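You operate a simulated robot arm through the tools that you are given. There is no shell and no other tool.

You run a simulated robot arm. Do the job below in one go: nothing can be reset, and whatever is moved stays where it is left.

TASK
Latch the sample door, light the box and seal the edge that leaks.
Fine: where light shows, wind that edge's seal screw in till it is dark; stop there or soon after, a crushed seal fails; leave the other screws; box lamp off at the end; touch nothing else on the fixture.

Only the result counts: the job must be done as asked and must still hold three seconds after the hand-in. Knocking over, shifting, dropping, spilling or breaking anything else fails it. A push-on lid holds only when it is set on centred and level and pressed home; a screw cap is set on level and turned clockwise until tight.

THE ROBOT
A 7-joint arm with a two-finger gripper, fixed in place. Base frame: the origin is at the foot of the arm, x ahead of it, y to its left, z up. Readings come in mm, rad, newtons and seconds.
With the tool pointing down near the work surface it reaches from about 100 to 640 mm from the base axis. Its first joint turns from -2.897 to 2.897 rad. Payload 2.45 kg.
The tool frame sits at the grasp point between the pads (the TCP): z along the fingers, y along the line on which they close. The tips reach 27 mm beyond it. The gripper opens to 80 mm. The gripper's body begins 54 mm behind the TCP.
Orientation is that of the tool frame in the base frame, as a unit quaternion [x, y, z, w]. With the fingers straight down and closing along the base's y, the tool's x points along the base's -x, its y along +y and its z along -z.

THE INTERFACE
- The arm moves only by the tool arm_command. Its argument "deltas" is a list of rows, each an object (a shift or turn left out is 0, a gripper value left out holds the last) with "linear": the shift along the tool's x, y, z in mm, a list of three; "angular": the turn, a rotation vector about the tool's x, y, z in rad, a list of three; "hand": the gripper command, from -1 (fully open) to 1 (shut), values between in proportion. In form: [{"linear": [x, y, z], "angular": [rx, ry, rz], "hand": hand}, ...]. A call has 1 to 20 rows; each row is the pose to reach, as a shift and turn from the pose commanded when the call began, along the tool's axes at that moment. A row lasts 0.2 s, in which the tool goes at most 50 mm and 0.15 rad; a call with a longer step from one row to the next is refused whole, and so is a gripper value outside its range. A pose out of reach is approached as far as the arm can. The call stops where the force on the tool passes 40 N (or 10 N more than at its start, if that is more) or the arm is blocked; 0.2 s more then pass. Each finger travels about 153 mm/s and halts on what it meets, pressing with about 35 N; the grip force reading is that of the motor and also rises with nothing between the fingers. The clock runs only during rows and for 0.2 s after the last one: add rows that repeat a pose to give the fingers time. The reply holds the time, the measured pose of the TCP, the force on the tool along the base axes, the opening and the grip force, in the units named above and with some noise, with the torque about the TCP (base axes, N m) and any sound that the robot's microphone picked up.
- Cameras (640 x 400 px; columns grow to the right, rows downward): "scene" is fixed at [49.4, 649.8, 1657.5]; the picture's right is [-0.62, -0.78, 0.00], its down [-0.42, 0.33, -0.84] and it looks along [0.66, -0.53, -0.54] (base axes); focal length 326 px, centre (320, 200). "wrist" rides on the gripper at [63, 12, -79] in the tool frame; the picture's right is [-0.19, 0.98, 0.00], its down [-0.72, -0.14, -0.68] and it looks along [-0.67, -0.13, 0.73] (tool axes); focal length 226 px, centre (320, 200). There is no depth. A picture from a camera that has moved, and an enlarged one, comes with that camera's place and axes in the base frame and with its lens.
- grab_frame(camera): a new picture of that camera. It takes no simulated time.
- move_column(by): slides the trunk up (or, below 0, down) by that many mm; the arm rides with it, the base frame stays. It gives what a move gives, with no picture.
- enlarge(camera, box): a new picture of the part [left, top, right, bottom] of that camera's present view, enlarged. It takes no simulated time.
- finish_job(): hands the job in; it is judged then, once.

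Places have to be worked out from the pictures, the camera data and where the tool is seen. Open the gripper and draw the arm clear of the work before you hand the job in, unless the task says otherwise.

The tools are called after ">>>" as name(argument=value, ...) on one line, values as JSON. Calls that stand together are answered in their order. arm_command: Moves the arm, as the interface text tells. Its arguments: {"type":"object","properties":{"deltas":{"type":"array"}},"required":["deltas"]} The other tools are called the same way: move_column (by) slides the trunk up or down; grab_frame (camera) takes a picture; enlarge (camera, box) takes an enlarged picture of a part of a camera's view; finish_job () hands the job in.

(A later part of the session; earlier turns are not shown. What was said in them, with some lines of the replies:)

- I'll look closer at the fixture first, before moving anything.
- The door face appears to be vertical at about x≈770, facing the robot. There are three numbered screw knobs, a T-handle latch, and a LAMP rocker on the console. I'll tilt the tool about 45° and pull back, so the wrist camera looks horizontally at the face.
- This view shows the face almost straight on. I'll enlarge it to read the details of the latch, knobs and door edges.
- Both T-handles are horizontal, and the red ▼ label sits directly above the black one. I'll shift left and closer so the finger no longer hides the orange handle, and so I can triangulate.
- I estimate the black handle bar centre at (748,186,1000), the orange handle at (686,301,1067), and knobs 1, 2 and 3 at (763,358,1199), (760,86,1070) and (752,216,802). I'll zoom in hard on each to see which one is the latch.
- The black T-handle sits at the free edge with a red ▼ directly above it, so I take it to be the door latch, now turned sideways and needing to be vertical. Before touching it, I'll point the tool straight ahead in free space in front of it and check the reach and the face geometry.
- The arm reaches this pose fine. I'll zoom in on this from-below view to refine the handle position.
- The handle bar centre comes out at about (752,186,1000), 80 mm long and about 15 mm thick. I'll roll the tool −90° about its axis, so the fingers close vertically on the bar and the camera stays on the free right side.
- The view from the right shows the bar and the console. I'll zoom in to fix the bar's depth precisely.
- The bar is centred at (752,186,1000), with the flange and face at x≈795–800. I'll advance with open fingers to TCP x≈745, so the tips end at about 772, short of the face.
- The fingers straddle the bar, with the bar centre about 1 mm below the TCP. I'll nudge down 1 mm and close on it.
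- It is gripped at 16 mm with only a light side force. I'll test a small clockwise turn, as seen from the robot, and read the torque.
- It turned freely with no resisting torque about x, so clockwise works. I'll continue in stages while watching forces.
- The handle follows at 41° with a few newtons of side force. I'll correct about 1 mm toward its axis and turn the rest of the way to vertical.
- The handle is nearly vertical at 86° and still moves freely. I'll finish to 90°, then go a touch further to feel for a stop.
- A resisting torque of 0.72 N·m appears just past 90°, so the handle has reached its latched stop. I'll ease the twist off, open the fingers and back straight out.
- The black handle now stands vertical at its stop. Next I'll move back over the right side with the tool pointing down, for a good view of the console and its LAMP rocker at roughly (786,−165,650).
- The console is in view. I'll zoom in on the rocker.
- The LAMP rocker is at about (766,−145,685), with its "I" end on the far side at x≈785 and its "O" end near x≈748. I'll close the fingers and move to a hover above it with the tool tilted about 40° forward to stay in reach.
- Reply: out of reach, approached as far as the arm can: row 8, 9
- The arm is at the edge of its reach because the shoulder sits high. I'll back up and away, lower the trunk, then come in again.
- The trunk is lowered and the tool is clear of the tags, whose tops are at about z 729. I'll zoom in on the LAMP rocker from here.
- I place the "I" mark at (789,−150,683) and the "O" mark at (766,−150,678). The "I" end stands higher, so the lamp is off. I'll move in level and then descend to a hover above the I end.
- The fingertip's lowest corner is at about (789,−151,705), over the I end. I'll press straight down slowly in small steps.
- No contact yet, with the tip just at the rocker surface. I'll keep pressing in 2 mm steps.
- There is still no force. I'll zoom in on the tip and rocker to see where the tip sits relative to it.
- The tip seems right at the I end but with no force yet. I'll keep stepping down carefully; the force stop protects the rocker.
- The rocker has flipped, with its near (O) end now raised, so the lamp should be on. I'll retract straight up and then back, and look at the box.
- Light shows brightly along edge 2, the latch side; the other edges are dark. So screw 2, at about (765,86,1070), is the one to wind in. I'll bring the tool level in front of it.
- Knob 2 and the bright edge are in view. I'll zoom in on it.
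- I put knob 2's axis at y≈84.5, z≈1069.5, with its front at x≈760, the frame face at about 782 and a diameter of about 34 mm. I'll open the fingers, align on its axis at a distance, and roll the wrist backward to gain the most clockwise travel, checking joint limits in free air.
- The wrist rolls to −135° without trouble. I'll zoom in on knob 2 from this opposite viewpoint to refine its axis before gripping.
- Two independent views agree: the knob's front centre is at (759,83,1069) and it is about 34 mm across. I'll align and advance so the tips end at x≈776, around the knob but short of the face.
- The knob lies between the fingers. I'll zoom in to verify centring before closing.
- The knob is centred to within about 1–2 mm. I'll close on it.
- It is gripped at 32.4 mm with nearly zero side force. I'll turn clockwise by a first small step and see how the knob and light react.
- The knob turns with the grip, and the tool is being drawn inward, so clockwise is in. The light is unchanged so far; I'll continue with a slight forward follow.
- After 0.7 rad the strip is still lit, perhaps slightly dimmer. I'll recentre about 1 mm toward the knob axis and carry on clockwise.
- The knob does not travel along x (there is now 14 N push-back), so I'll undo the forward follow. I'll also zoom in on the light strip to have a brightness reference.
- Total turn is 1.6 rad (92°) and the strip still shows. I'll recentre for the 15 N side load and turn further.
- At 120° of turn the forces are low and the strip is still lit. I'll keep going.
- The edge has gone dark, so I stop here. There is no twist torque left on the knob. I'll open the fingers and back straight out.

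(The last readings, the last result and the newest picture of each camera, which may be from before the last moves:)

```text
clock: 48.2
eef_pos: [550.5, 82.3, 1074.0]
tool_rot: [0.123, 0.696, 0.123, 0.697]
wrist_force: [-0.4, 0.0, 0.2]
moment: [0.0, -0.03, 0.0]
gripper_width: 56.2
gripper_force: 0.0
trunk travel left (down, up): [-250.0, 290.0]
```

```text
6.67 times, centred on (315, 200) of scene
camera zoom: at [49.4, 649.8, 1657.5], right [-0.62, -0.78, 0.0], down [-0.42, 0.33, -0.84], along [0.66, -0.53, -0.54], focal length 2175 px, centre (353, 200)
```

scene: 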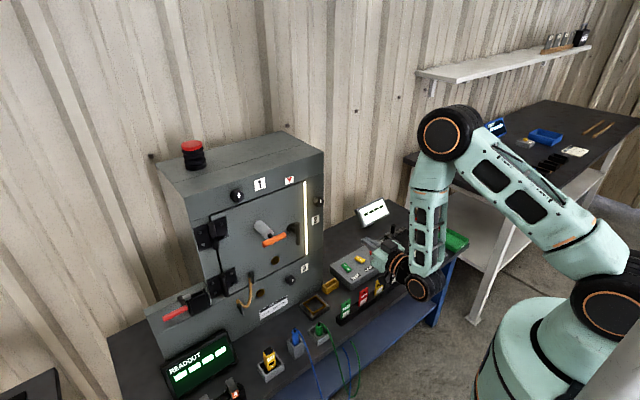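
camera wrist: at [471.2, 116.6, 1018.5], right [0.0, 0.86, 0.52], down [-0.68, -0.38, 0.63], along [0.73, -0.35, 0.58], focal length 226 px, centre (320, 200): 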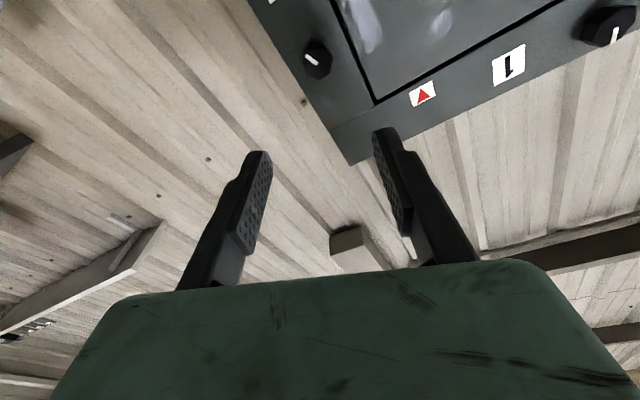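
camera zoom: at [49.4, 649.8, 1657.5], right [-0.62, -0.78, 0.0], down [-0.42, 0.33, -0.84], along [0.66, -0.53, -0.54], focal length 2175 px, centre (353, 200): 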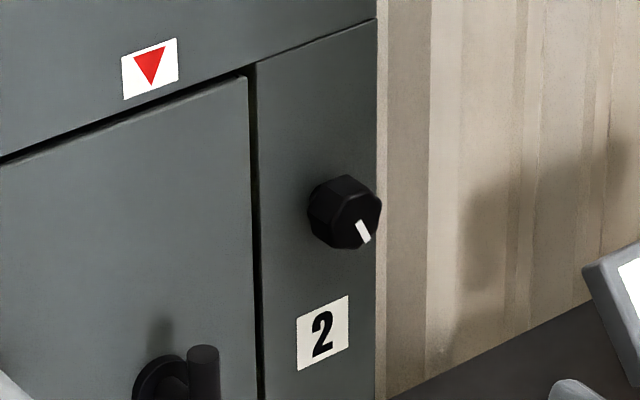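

With the lamp still on, all edges are now dark and the screw has stayed put; pointers 1 and 3 are unchanged. Next I'll level the roll, close the fingers and return above the console to switch the lamp off.

>>> arm_command(deltas=[{"linear": [6, -29, 0], "angular": [0, 0, -0.09], "hand": 0.3}, {"linear": [12, -57, 0], "angular": [0, 0, -0.18], "hand": 1}, {"linear": [18, -86, 0], "angular": [0, 0, -0.27], "hand": 1}, {"linear": [23.3, -114.3, 0], "angular": [0, 0, -0.348], "hand": 1}, {"linear": [23.3, -114.3, 0], "angular": [0, 0, -0.348], "hand": 1}])

>>> arm_command(deltas=[{"linear": [24, -13, 6], "angular": [0, 0.1275, 0]}, {"linear": [48, -27, 12], "angular": [0, 0.255, 0]}, {"linear": [73, -40, 19], "angular": [0, 0.3825, 0]}, {"linear": [97, -54, 25], "angular": [0, 0.51, 0]}, {"linear": [121, -67, 31], "angular": [0, 0.6375, 0]}, {"linear": [146, -80, 37], "angular": [0, 0.765, 0]}, {"linear": [170, -94, 44], "angular": [0, 0.8925, 0]}, {"linear": [194, -107, 50], "angular": [0, 1.02, 0]}, {"linear": [194, -107, 50], "angular": [0, 1.02, 0]}])

>>> grab_frame(camera="wrist")

>>> enlarge(camera="wrist", box=[210, 70, 390, 170])

```text
clock: 49.4
eef_pos: [550.2, -16.8, 1007.7]
tool_rot: [0.0, 0.707, 0.001, 0.708]
wrist_force: [0.6, -0.6, 0.1]
moment: [0.01, 0.04, 0.01]
gripper_width: 0.0
gripper_force: 30.2
trunk travel left (down, up): [-250.0, 290.0]
```

```text
clock: 51.4
eef_pos: [599.2, -124.4, 816.7]
tool_rot: [0.0, 0.962, 0.001, 0.272]
wrist_force: [0.3, -0.9, -0.4]
moment: [0.02, 0.0, 0.02]
gripper_width: 0.0
gripper_force: 29.6
trunk travel left (down, up): [-250.0, 290.0]
```

```text
taken
camera wrist: at [503.7, -111.8, 850.6], right [0.16, 0.98, 0.1], down [0.26, -0.14, 0.96], along [0.95, -0.13, -0.27], focal length 226 px, centre (320, 200)
```

wrist: 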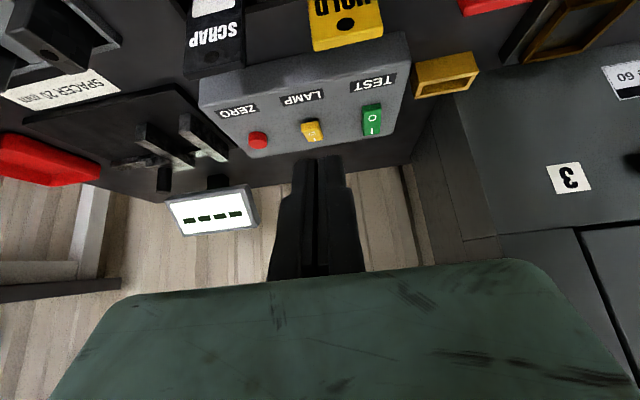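

```text
3.56 times, centred on (300, 120) of wrist
camera zoom: at [503.7, -111.8, 850.6], right [0.16, 0.98, 0.1], down [0.26, -0.14, 0.96], along [0.95, -0.13, -0.27], focal length 804 px, centre (391, 484)
```

zoom: 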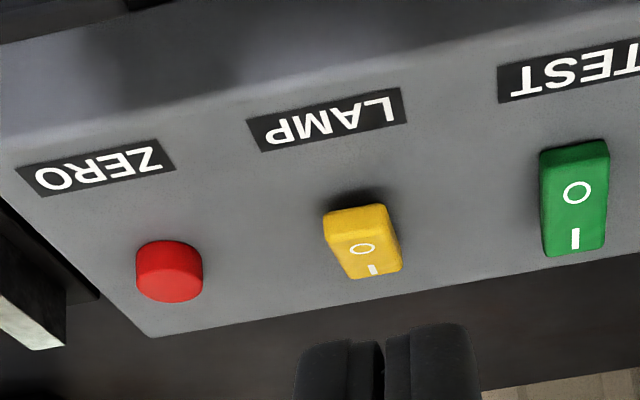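

The O end of the rocker is raised, with the mark at about (763,−149,686). I'll move level over it and descend to a hover with the tip over the O end.

>>> arm_command(deltas=[{"linear": [-33, -6, 20]}, {"linear": [-65, -12, 40]}, {"linear": [-98, -18, 60]}, {"linear": [-129.5, -24.6, 79.6]}, {"linear": [-111, -24.6, 110]}, {"linear": [-92.8, -24.6, 139.2]}, {"linear": [-92.8, -24.6, 139.2]}])

>>> grab_frame(camera="wrist")

>>> enlarge(camera="scene", box=[340, 220, 410, 290])

```text
clock: 53.0
eef_pos: [748.0, -148.6, 744.6]
tool_rot: [0.0, 0.962, 0.001, 0.272]
wrist_force: [-1.2, -0.1, -0.3]
moment: [0.0, -0.01, 0.03]
gripper_width: 0.0
gripper_force: 29.7
trunk travel left (down, up): [-250.0, 290.0]
```

```text
taken
camera wrist: at [653.8, -135.0, 779.1], right [0.16, 0.98, 0.1], down [0.25, -0.14, 0.96], along [0.95, -0.13, -0.27], focal length 226 px, centre (320, 200)
```

wrist: 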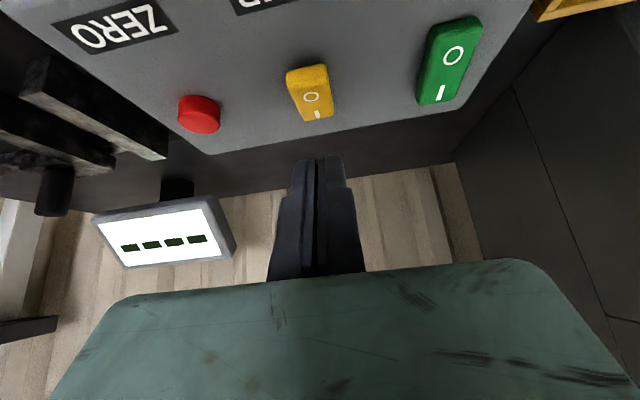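

```text
5.71 times, centred on (375, 255) of scene
camera zoom: at [49.4, 649.8, 1657.5], right [-0.62, -0.78, 0.0], down [-0.42, 0.33, -0.84], along [0.66, -0.53, -0.54], focal length 1864 px, centre (6, -114)
```

zoom: 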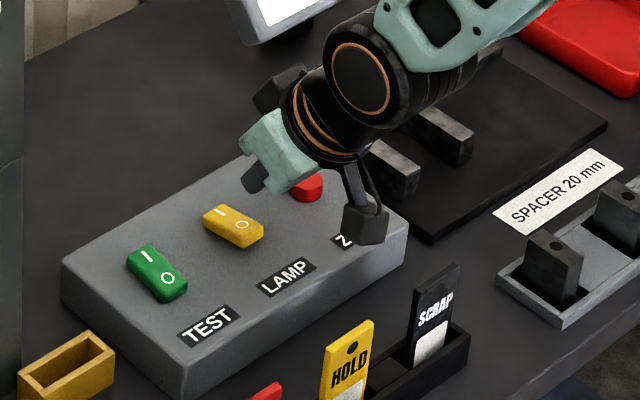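

The hover is good: the tip is over the raised O end, and the SCRAP and HOLD tags are clear of the camera. I'll press down slowly.

>>> arm_command(deltas=[{"linear": [8.8, -0.8, 18.1]}, {"linear": [14.0, -0.8, 26.6]}, {"linear": [16.1, -0.8, 30.0]}, {"linear": [17.2, -0.8, 31.7]}, {"linear": [18.2, -0.8, 33.4]}, {"linear": [19.3, -0.8, 35.1]}, {"linear": [19.3, -0.8, 35.1]}])

>>> enlarge(camera="wrist", box=[250, 60, 390, 200])

>>> enlarge(camera="scene", box=[340, 220, 410, 290])

```text
clock: 54.6
eef_pos: [751.0, -148.4, 706.4]
tool_rot: [0.0, 0.962, 0.001, 0.272]
wrist_force: [-0.7, -0.3, 0.4]
moment: [0.0, 0.01, 0.0]
gripper_width: 0.0
gripper_force: 30.0
trunk travel left (down, up): [-250.0, 290.0]
```

```text
2.86 times, centred on (320, 130) of wrist
camera zoom: at [656.5, -135.8, 739.7], right [0.16, 0.98, 0.1], down [0.25, -0.14, 0.96], along [0.95, -0.13, -0.27], focal length 646 px, centre (320, 400)
```

zoom: 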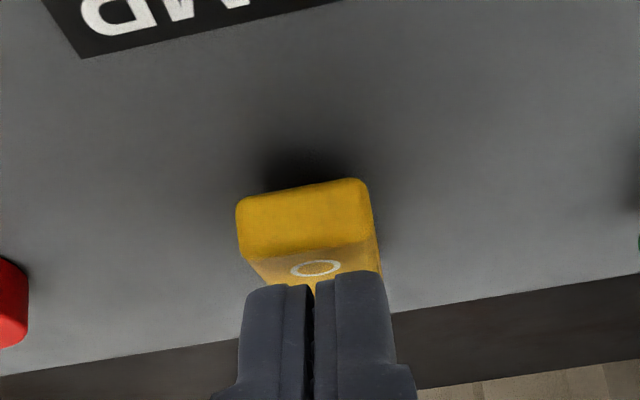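

```text
5.71 times, centred on (375, 255) of scene
camera zoom: at [49.4, 649.8, 1657.5], right [-0.62, -0.78, 0.0], down [-0.42, 0.33, -0.84], along [0.66, -0.53, -0.54], focal length 1864 px, centre (6, -114)
```

zoom: 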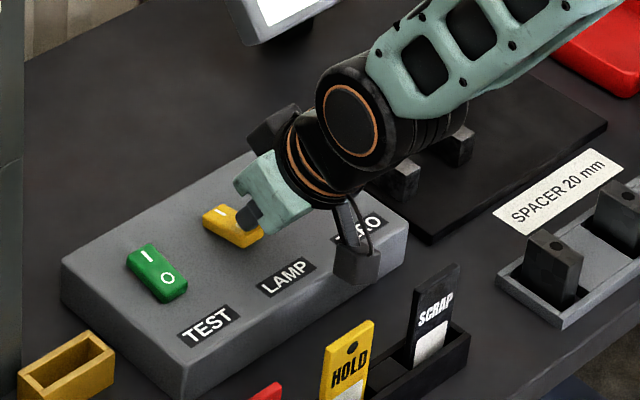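

The tip is just about to touch at x≈766, nearer the pivot than I want. I'll shift 6 mm back toward the O end and then press.

>>> arm_command(deltas=[{"linear": [3.5, -1, -5.7]}, {"linear": [6.2, -1, -1.4]}, {"linear": [7.2, -1, 0.3]}, {"linear": [8.25, -1, 2.0]}, {"linear": [9.3, -1, 3.7]}, {"linear": [9.3, -1, 3.7]}])

>>> enlarge(camera="wrist", box=[250, 60, 390, 200])

>>> enlarge(camera="scene", box=[340, 220, 410, 290])

```text
clock: 56.0
eef_pos: [747.0, -150.2, 698.0]
tool_rot: [-0.001, 0.962, 0.001, 0.273]
wrist_force: [0.4, 0.3, -0.4]
moment: [-0.01, 0.01, 0.02]
gripper_width: 0.0
gripper_force: 29.4
trunk travel left (down, up): [-250.0, 290.0]
```

```text
2.86 times, centred on (320, 130) of wrist
camera zoom: at [652.0, -136.8, 732.0], right [0.16, 0.98, 0.1], down [0.25, -0.14, 0.96], along [0.95, -0.13, -0.27], focal length 646 px, centre (320, 400)
```

zoom: 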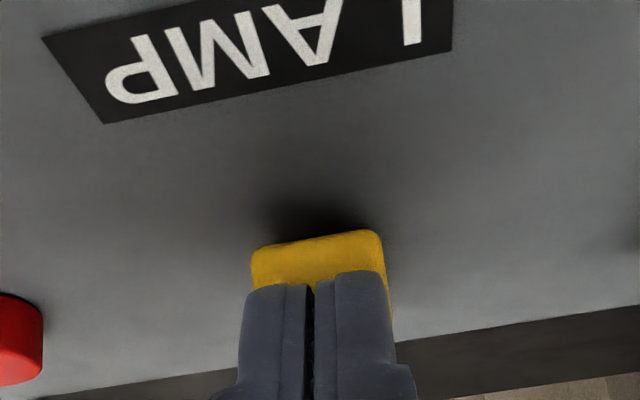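

```text
5.71 times, centred on (375, 255) of scene
camera zoom: at [49.4, 649.8, 1657.5], right [-0.62, -0.78, 0.0], down [-0.42, 0.33, -0.84], along [0.66, -0.53, -0.54], focal length 1864 px, centre (6, -114)
```

zoom: 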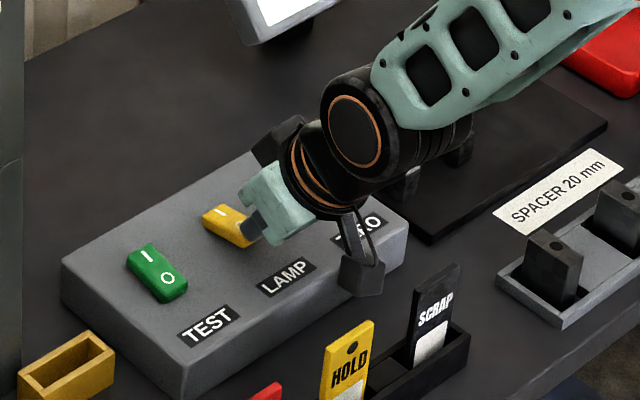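

There is still no contact. I'll zoom in tightly on the scene view to see exactly where the tip sits relative to the rocker.

>>> enlarge(camera="scene", box=[358, 238, 382, 256])

>>> enlarge(camera="wrist", box=[290, 130, 350, 170])

```text
16.00 times, centred on (370, 247) of scene
camera zoom: at [49.4, 649.8, 1657.5], right [-0.62, -0.78, 0.0], down [-0.42, 0.33, -0.84], along [0.66, -0.53, -0.54], focal length 5220 px, centre (-480, -552)
```

zoom: 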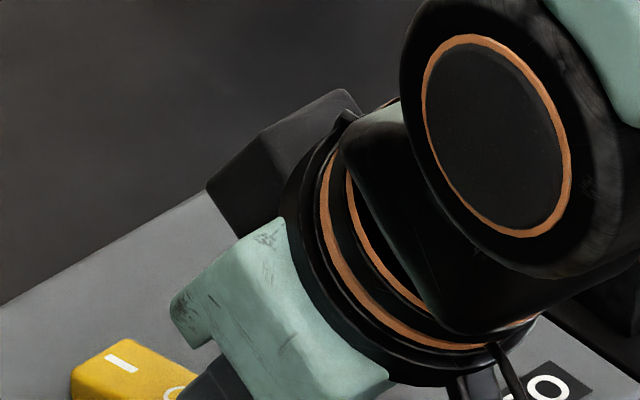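

```text
10.00 times, centred on (320, 150) of wrist
camera zoom: at [652.0, -136.8, 732.0], right [0.16, 0.98, 0.1], down [0.25, -0.14, 0.96], along [0.95, -0.13, -0.27], focal length 2261 px, centre (320, 700)
```

zoom: 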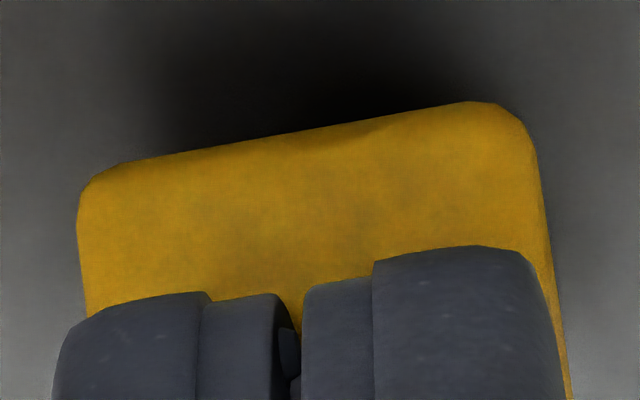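

The fingertip is just in front of the rocker's near face, so it is effectively shorter than I assumed. I'll lift 12 mm, shift 8 mm forward over the O end, and press down again.

>>> arm_command(deltas=[{"linear": [-6.3, 0, -10.2]}, {"linear": [-13.1, 1, -6.0]}, {"linear": [-9.96, 1, -0.92]}, {"linear": [-8.4, 1, 1.64]}, {"linear": [-6.8, 1, 4.2]}, {"linear": [-5.8, 1, 5.9]}, {"linear": [-5.8, 1, 5.9]}])

>>> enlarge(camera="wrist", box=[250, 60, 390, 200])

>>> enlarge(camera="scene", box=[350, 235, 386, 265])

```text
clock: 57.6
eef_pos: [755.3, -147.6, 696.7]
tool_rot: [0.0, 0.962, 0.0, 0.272]
wrist_force: [-0.1, 0.2, -0.9]
moment: [0.0, 0.03, -0.01]
gripper_width: 0.1
gripper_force: 29.7
trunk travel left (down, up): [-250.0, 290.0]
```

```text
2.86 times, centred on (320, 130) of wrist
camera zoom: at [660.0, -134.9, 731.3], right [0.16, 0.98, 0.1], down [0.25, -0.14, 0.96], along [0.95, -0.13, -0.27], focal length 646 px, centre (320, 400)
```

zoom: 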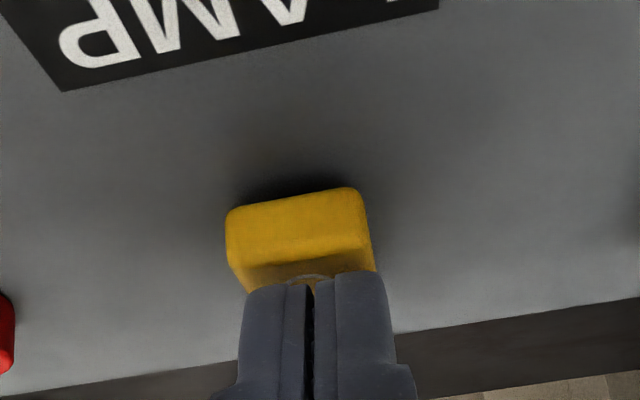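

```text
13.33 times, centred on (368, 250) of scene
camera zoom: at [49.4, 649.8, 1657.5], right [-0.62, -0.78, 0.0], down [-0.42, 0.33, -0.84], along [0.66, -0.53, -0.54], focal length 4350 px, centre (-320, -467)
```

zoom: 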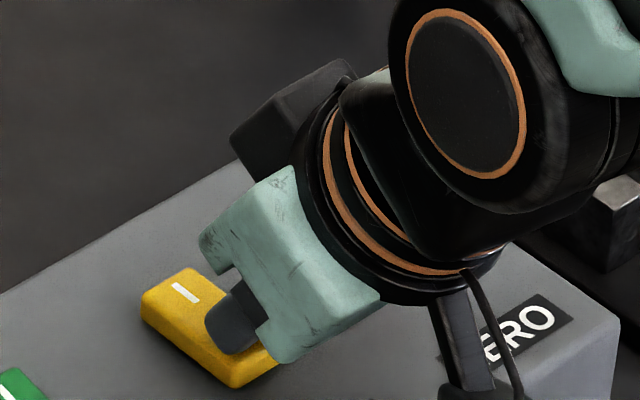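

The tip is now over the O half of the rocker, just above it. I'll press down in 1.5 mm steps.

>>> arm_command(deltas=[{"linear": [0.8, 0, 1.3]}, {"linear": [1.6, 0, 2.6]}, {"linear": [2.4, 0, 3.8]}, {"linear": [3.1, 0, 5.1]}, {"linear": [3.1, 0, 5.1]}])

>>> enlarge(camera="wrist", box=[250, 60, 390, 200])

>>> enlarge(camera="scene", box=[350, 235, 386, 265])

```text
clock: 58.8
eef_pos: [753.8, -148.8, 693.5]
tool_rot: [0.001, 0.962, -0.001, 0.275]
wrist_force: [-10.1, 1.8, 24.6]
moment: [-0.02, 0.17, 0.15]
gripper_width: 5.9
gripper_force: 29.9
trunk travel left (down, up): [-250.0, 290.0]
```

```text
2.86 times, centred on (320, 130) of wrist
camera zoom: at [658.9, -135.0, 727.2], right [0.16, 0.98, 0.1], down [0.25, -0.14, 0.96], along [0.95, -0.13, -0.27], focal length 646 px, centre (320, 400)
```

zoom: 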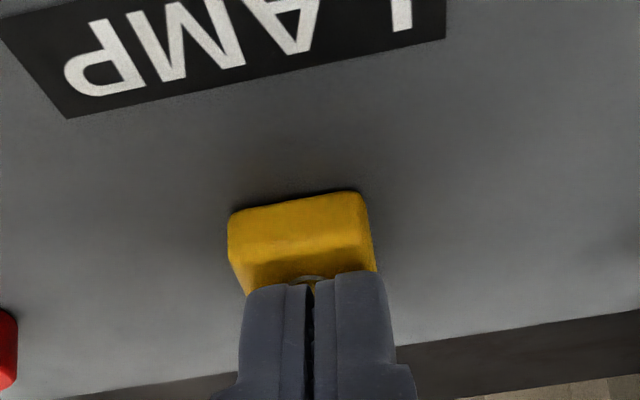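

```text
13.33 times, centred on (368, 250) of scene
camera zoom: at [49.4, 649.8, 1657.5], right [-0.62, -0.78, 0.0], down [-0.42, 0.33, -0.84], along [0.66, -0.53, -0.54], focal length 4350 px, centre (-320, -467)
```

zoom: 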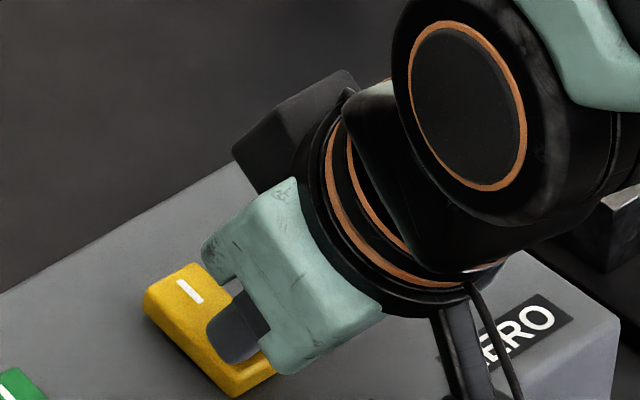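

Contact was felt at 25 N, and the I end looks raised again, so the rocker should have flipped to O. I'll lift straight up and check.

>>> arm_command(deltas=[{"linear": [-10, 0, -17]}, {"linear": [-26, 0, -43]}, {"linear": [-20, 10, -80], "hand": 1}, {"linear": [0, 20, -120], "hand": 1}, {"linear": [10, 30, -165], "hand": 1}])

>>> enlarge(camera="scene", box=[330, 230, 410, 290])

>>> grab_frame(camera="wrist")

>>> grab_frame(camera="scene")

```text
clock: 60.0
eef_pos: [660.8, -119.5, 826.8]
tool_rot: [0.0, 0.962, 0.001, 0.272]
wrist_force: [0.9, 0.2, 0.4]
moment: [0.04, 0.01, 0.02]
gripper_width: 0.1
gripper_force: 29.6
trunk travel left (down, up): [-250.0, 290.0]
```

```text
6.67 times, centred on (370, 260) of scene
camera zoom: at [49.4, 649.8, 1657.5], right [-0.62, -0.78, 0.0], down [-0.42, 0.33, -0.84], along [0.66, -0.53, -0.54], focal length 2175 px, centre (-13, -200)
```

zoom: 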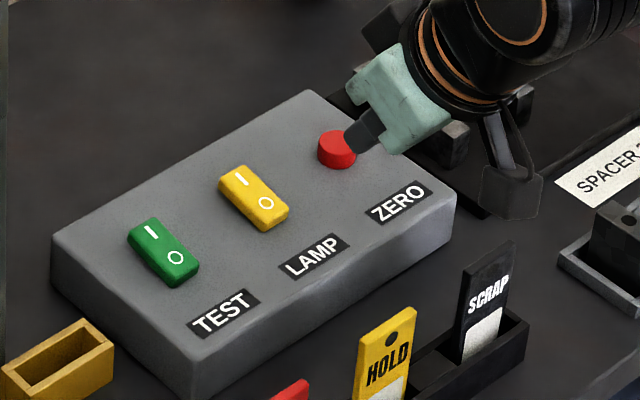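

```text
taken
camera wrist: at [565.1, -106.8, 861.2], right [0.16, 0.98, 0.1], down [0.25, -0.14, 0.96], along [0.95, -0.13, -0.27], focal length 226 px, centre (320, 200)
```

wrist: 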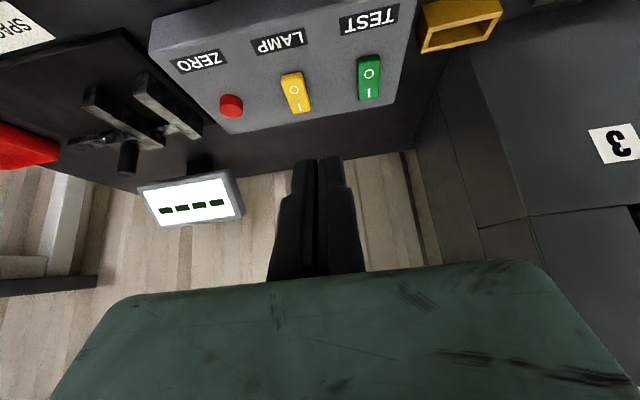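

```text
taken
```

scene: 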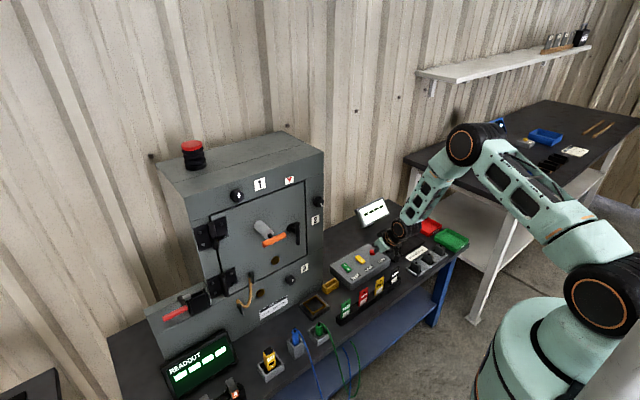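

The LAMP rocker is back in the same O position as TEST and as at the start. I'll open the gripper, draw the arm well clear, and make a final check.

>>> arm_command(deltas=[{"linear": [12, 10, -42]}, {"linear": [25, 20, -85]}, {"linear": [38, 30, -128]}, {"linear": [50, 40, -171], "hand": -0.5}, {"linear": [63, 50, -214], "hand": -1}, {"linear": [76, 60, -258], "hand": -1}, {"linear": [76, 60, -258], "hand": -1}, {"linear": [76, 60, -258], "hand": -1}])

>>> enlarge(camera="scene", box=[190, 160, 340, 300])

>>> enlarge(camera="scene", box=[280, 180, 480, 330])

>>> grab_frame(camera="scene")

```text
clock: 61.8
eef_pos: [459.5, -60.6, 1004.9]
tool_rot: [0.0, 0.962, 0.0, 0.273]
wrist_force: [0.9, 0.0, -0.1]
moment: [-0.04, -0.03, 0.01]
gripper_width: 80.1
gripper_force: 0.1
trunk travel left (down, up): [-250.0, 290.0]
```

```text
2.86 times, centred on (265, 230) of scene
camera zoom: at [49.4, 649.8, 1657.5], right [-0.62, -0.78, 0.0], down [-0.42, 0.33, -0.84], along [0.66, -0.53, -0.54], focal length 932 px, centre (477, 114)
```

zoom: 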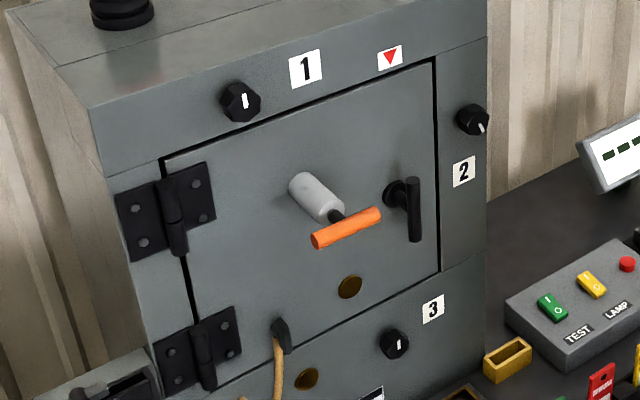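

```text
2.67 times, centred on (380, 255) of scene
camera zoom: at [49.4, 649.8, 1657.5], right [-0.62, -0.78, 0.0], down [-0.42, 0.33, -0.84], along [0.66, -0.53, -0.54], focal length 870 px, centre (160, 53)
```

zoom: 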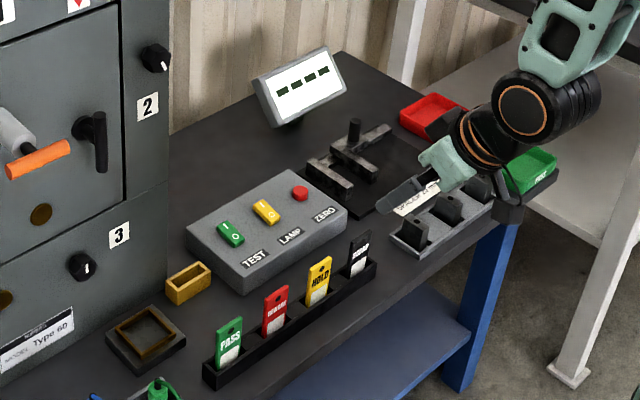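

```text
taken
```

scene: 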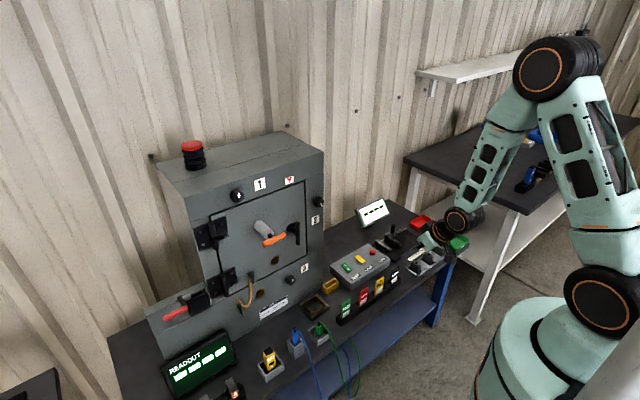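

The final check shows:
- **Latch:** turned vertical, at its stop.
- **Screws:** screw 2 wound in, with screws 1 and 3 untouched.
- **Lamp:** rocker back at O.
- **Surroundings:** tags and console undisturbed.
- **Arm:** gripper open and clear of the work.

I'm handing in the job.

>>> finish_job()

```text
The job is handed in.
```

The sample door is latched, the leaking edge is sealed and the box lamp is off again. I've handed the job in, but no verdict came back.

- **Latch:** I took the black T-handle under the red ▼ to be the door latch and turned it clockwise to vertical, where it met a stop.
- **Leak:** With the lamp on, light showed only along edge 2, the latch side.
- **Seal:** I wound screw 2 clockwise about 155° until that edge went dark. It stayed dark after I let go, with the lamp still on. The edge was still lit at about 120°, so the screw is at most 35° past the dark point; I saw no sign of a crushed seal, but couldn't check for one directly.
- **Lamp:** The LAMP rocker is back at O. It took a few tries to get the tip onto it; the readings showed force only on the presses that switched it.

Screws 1 and 3, the tags and the rest of the console look as they did at the start. The gripper is open and the arm is clear of the work.
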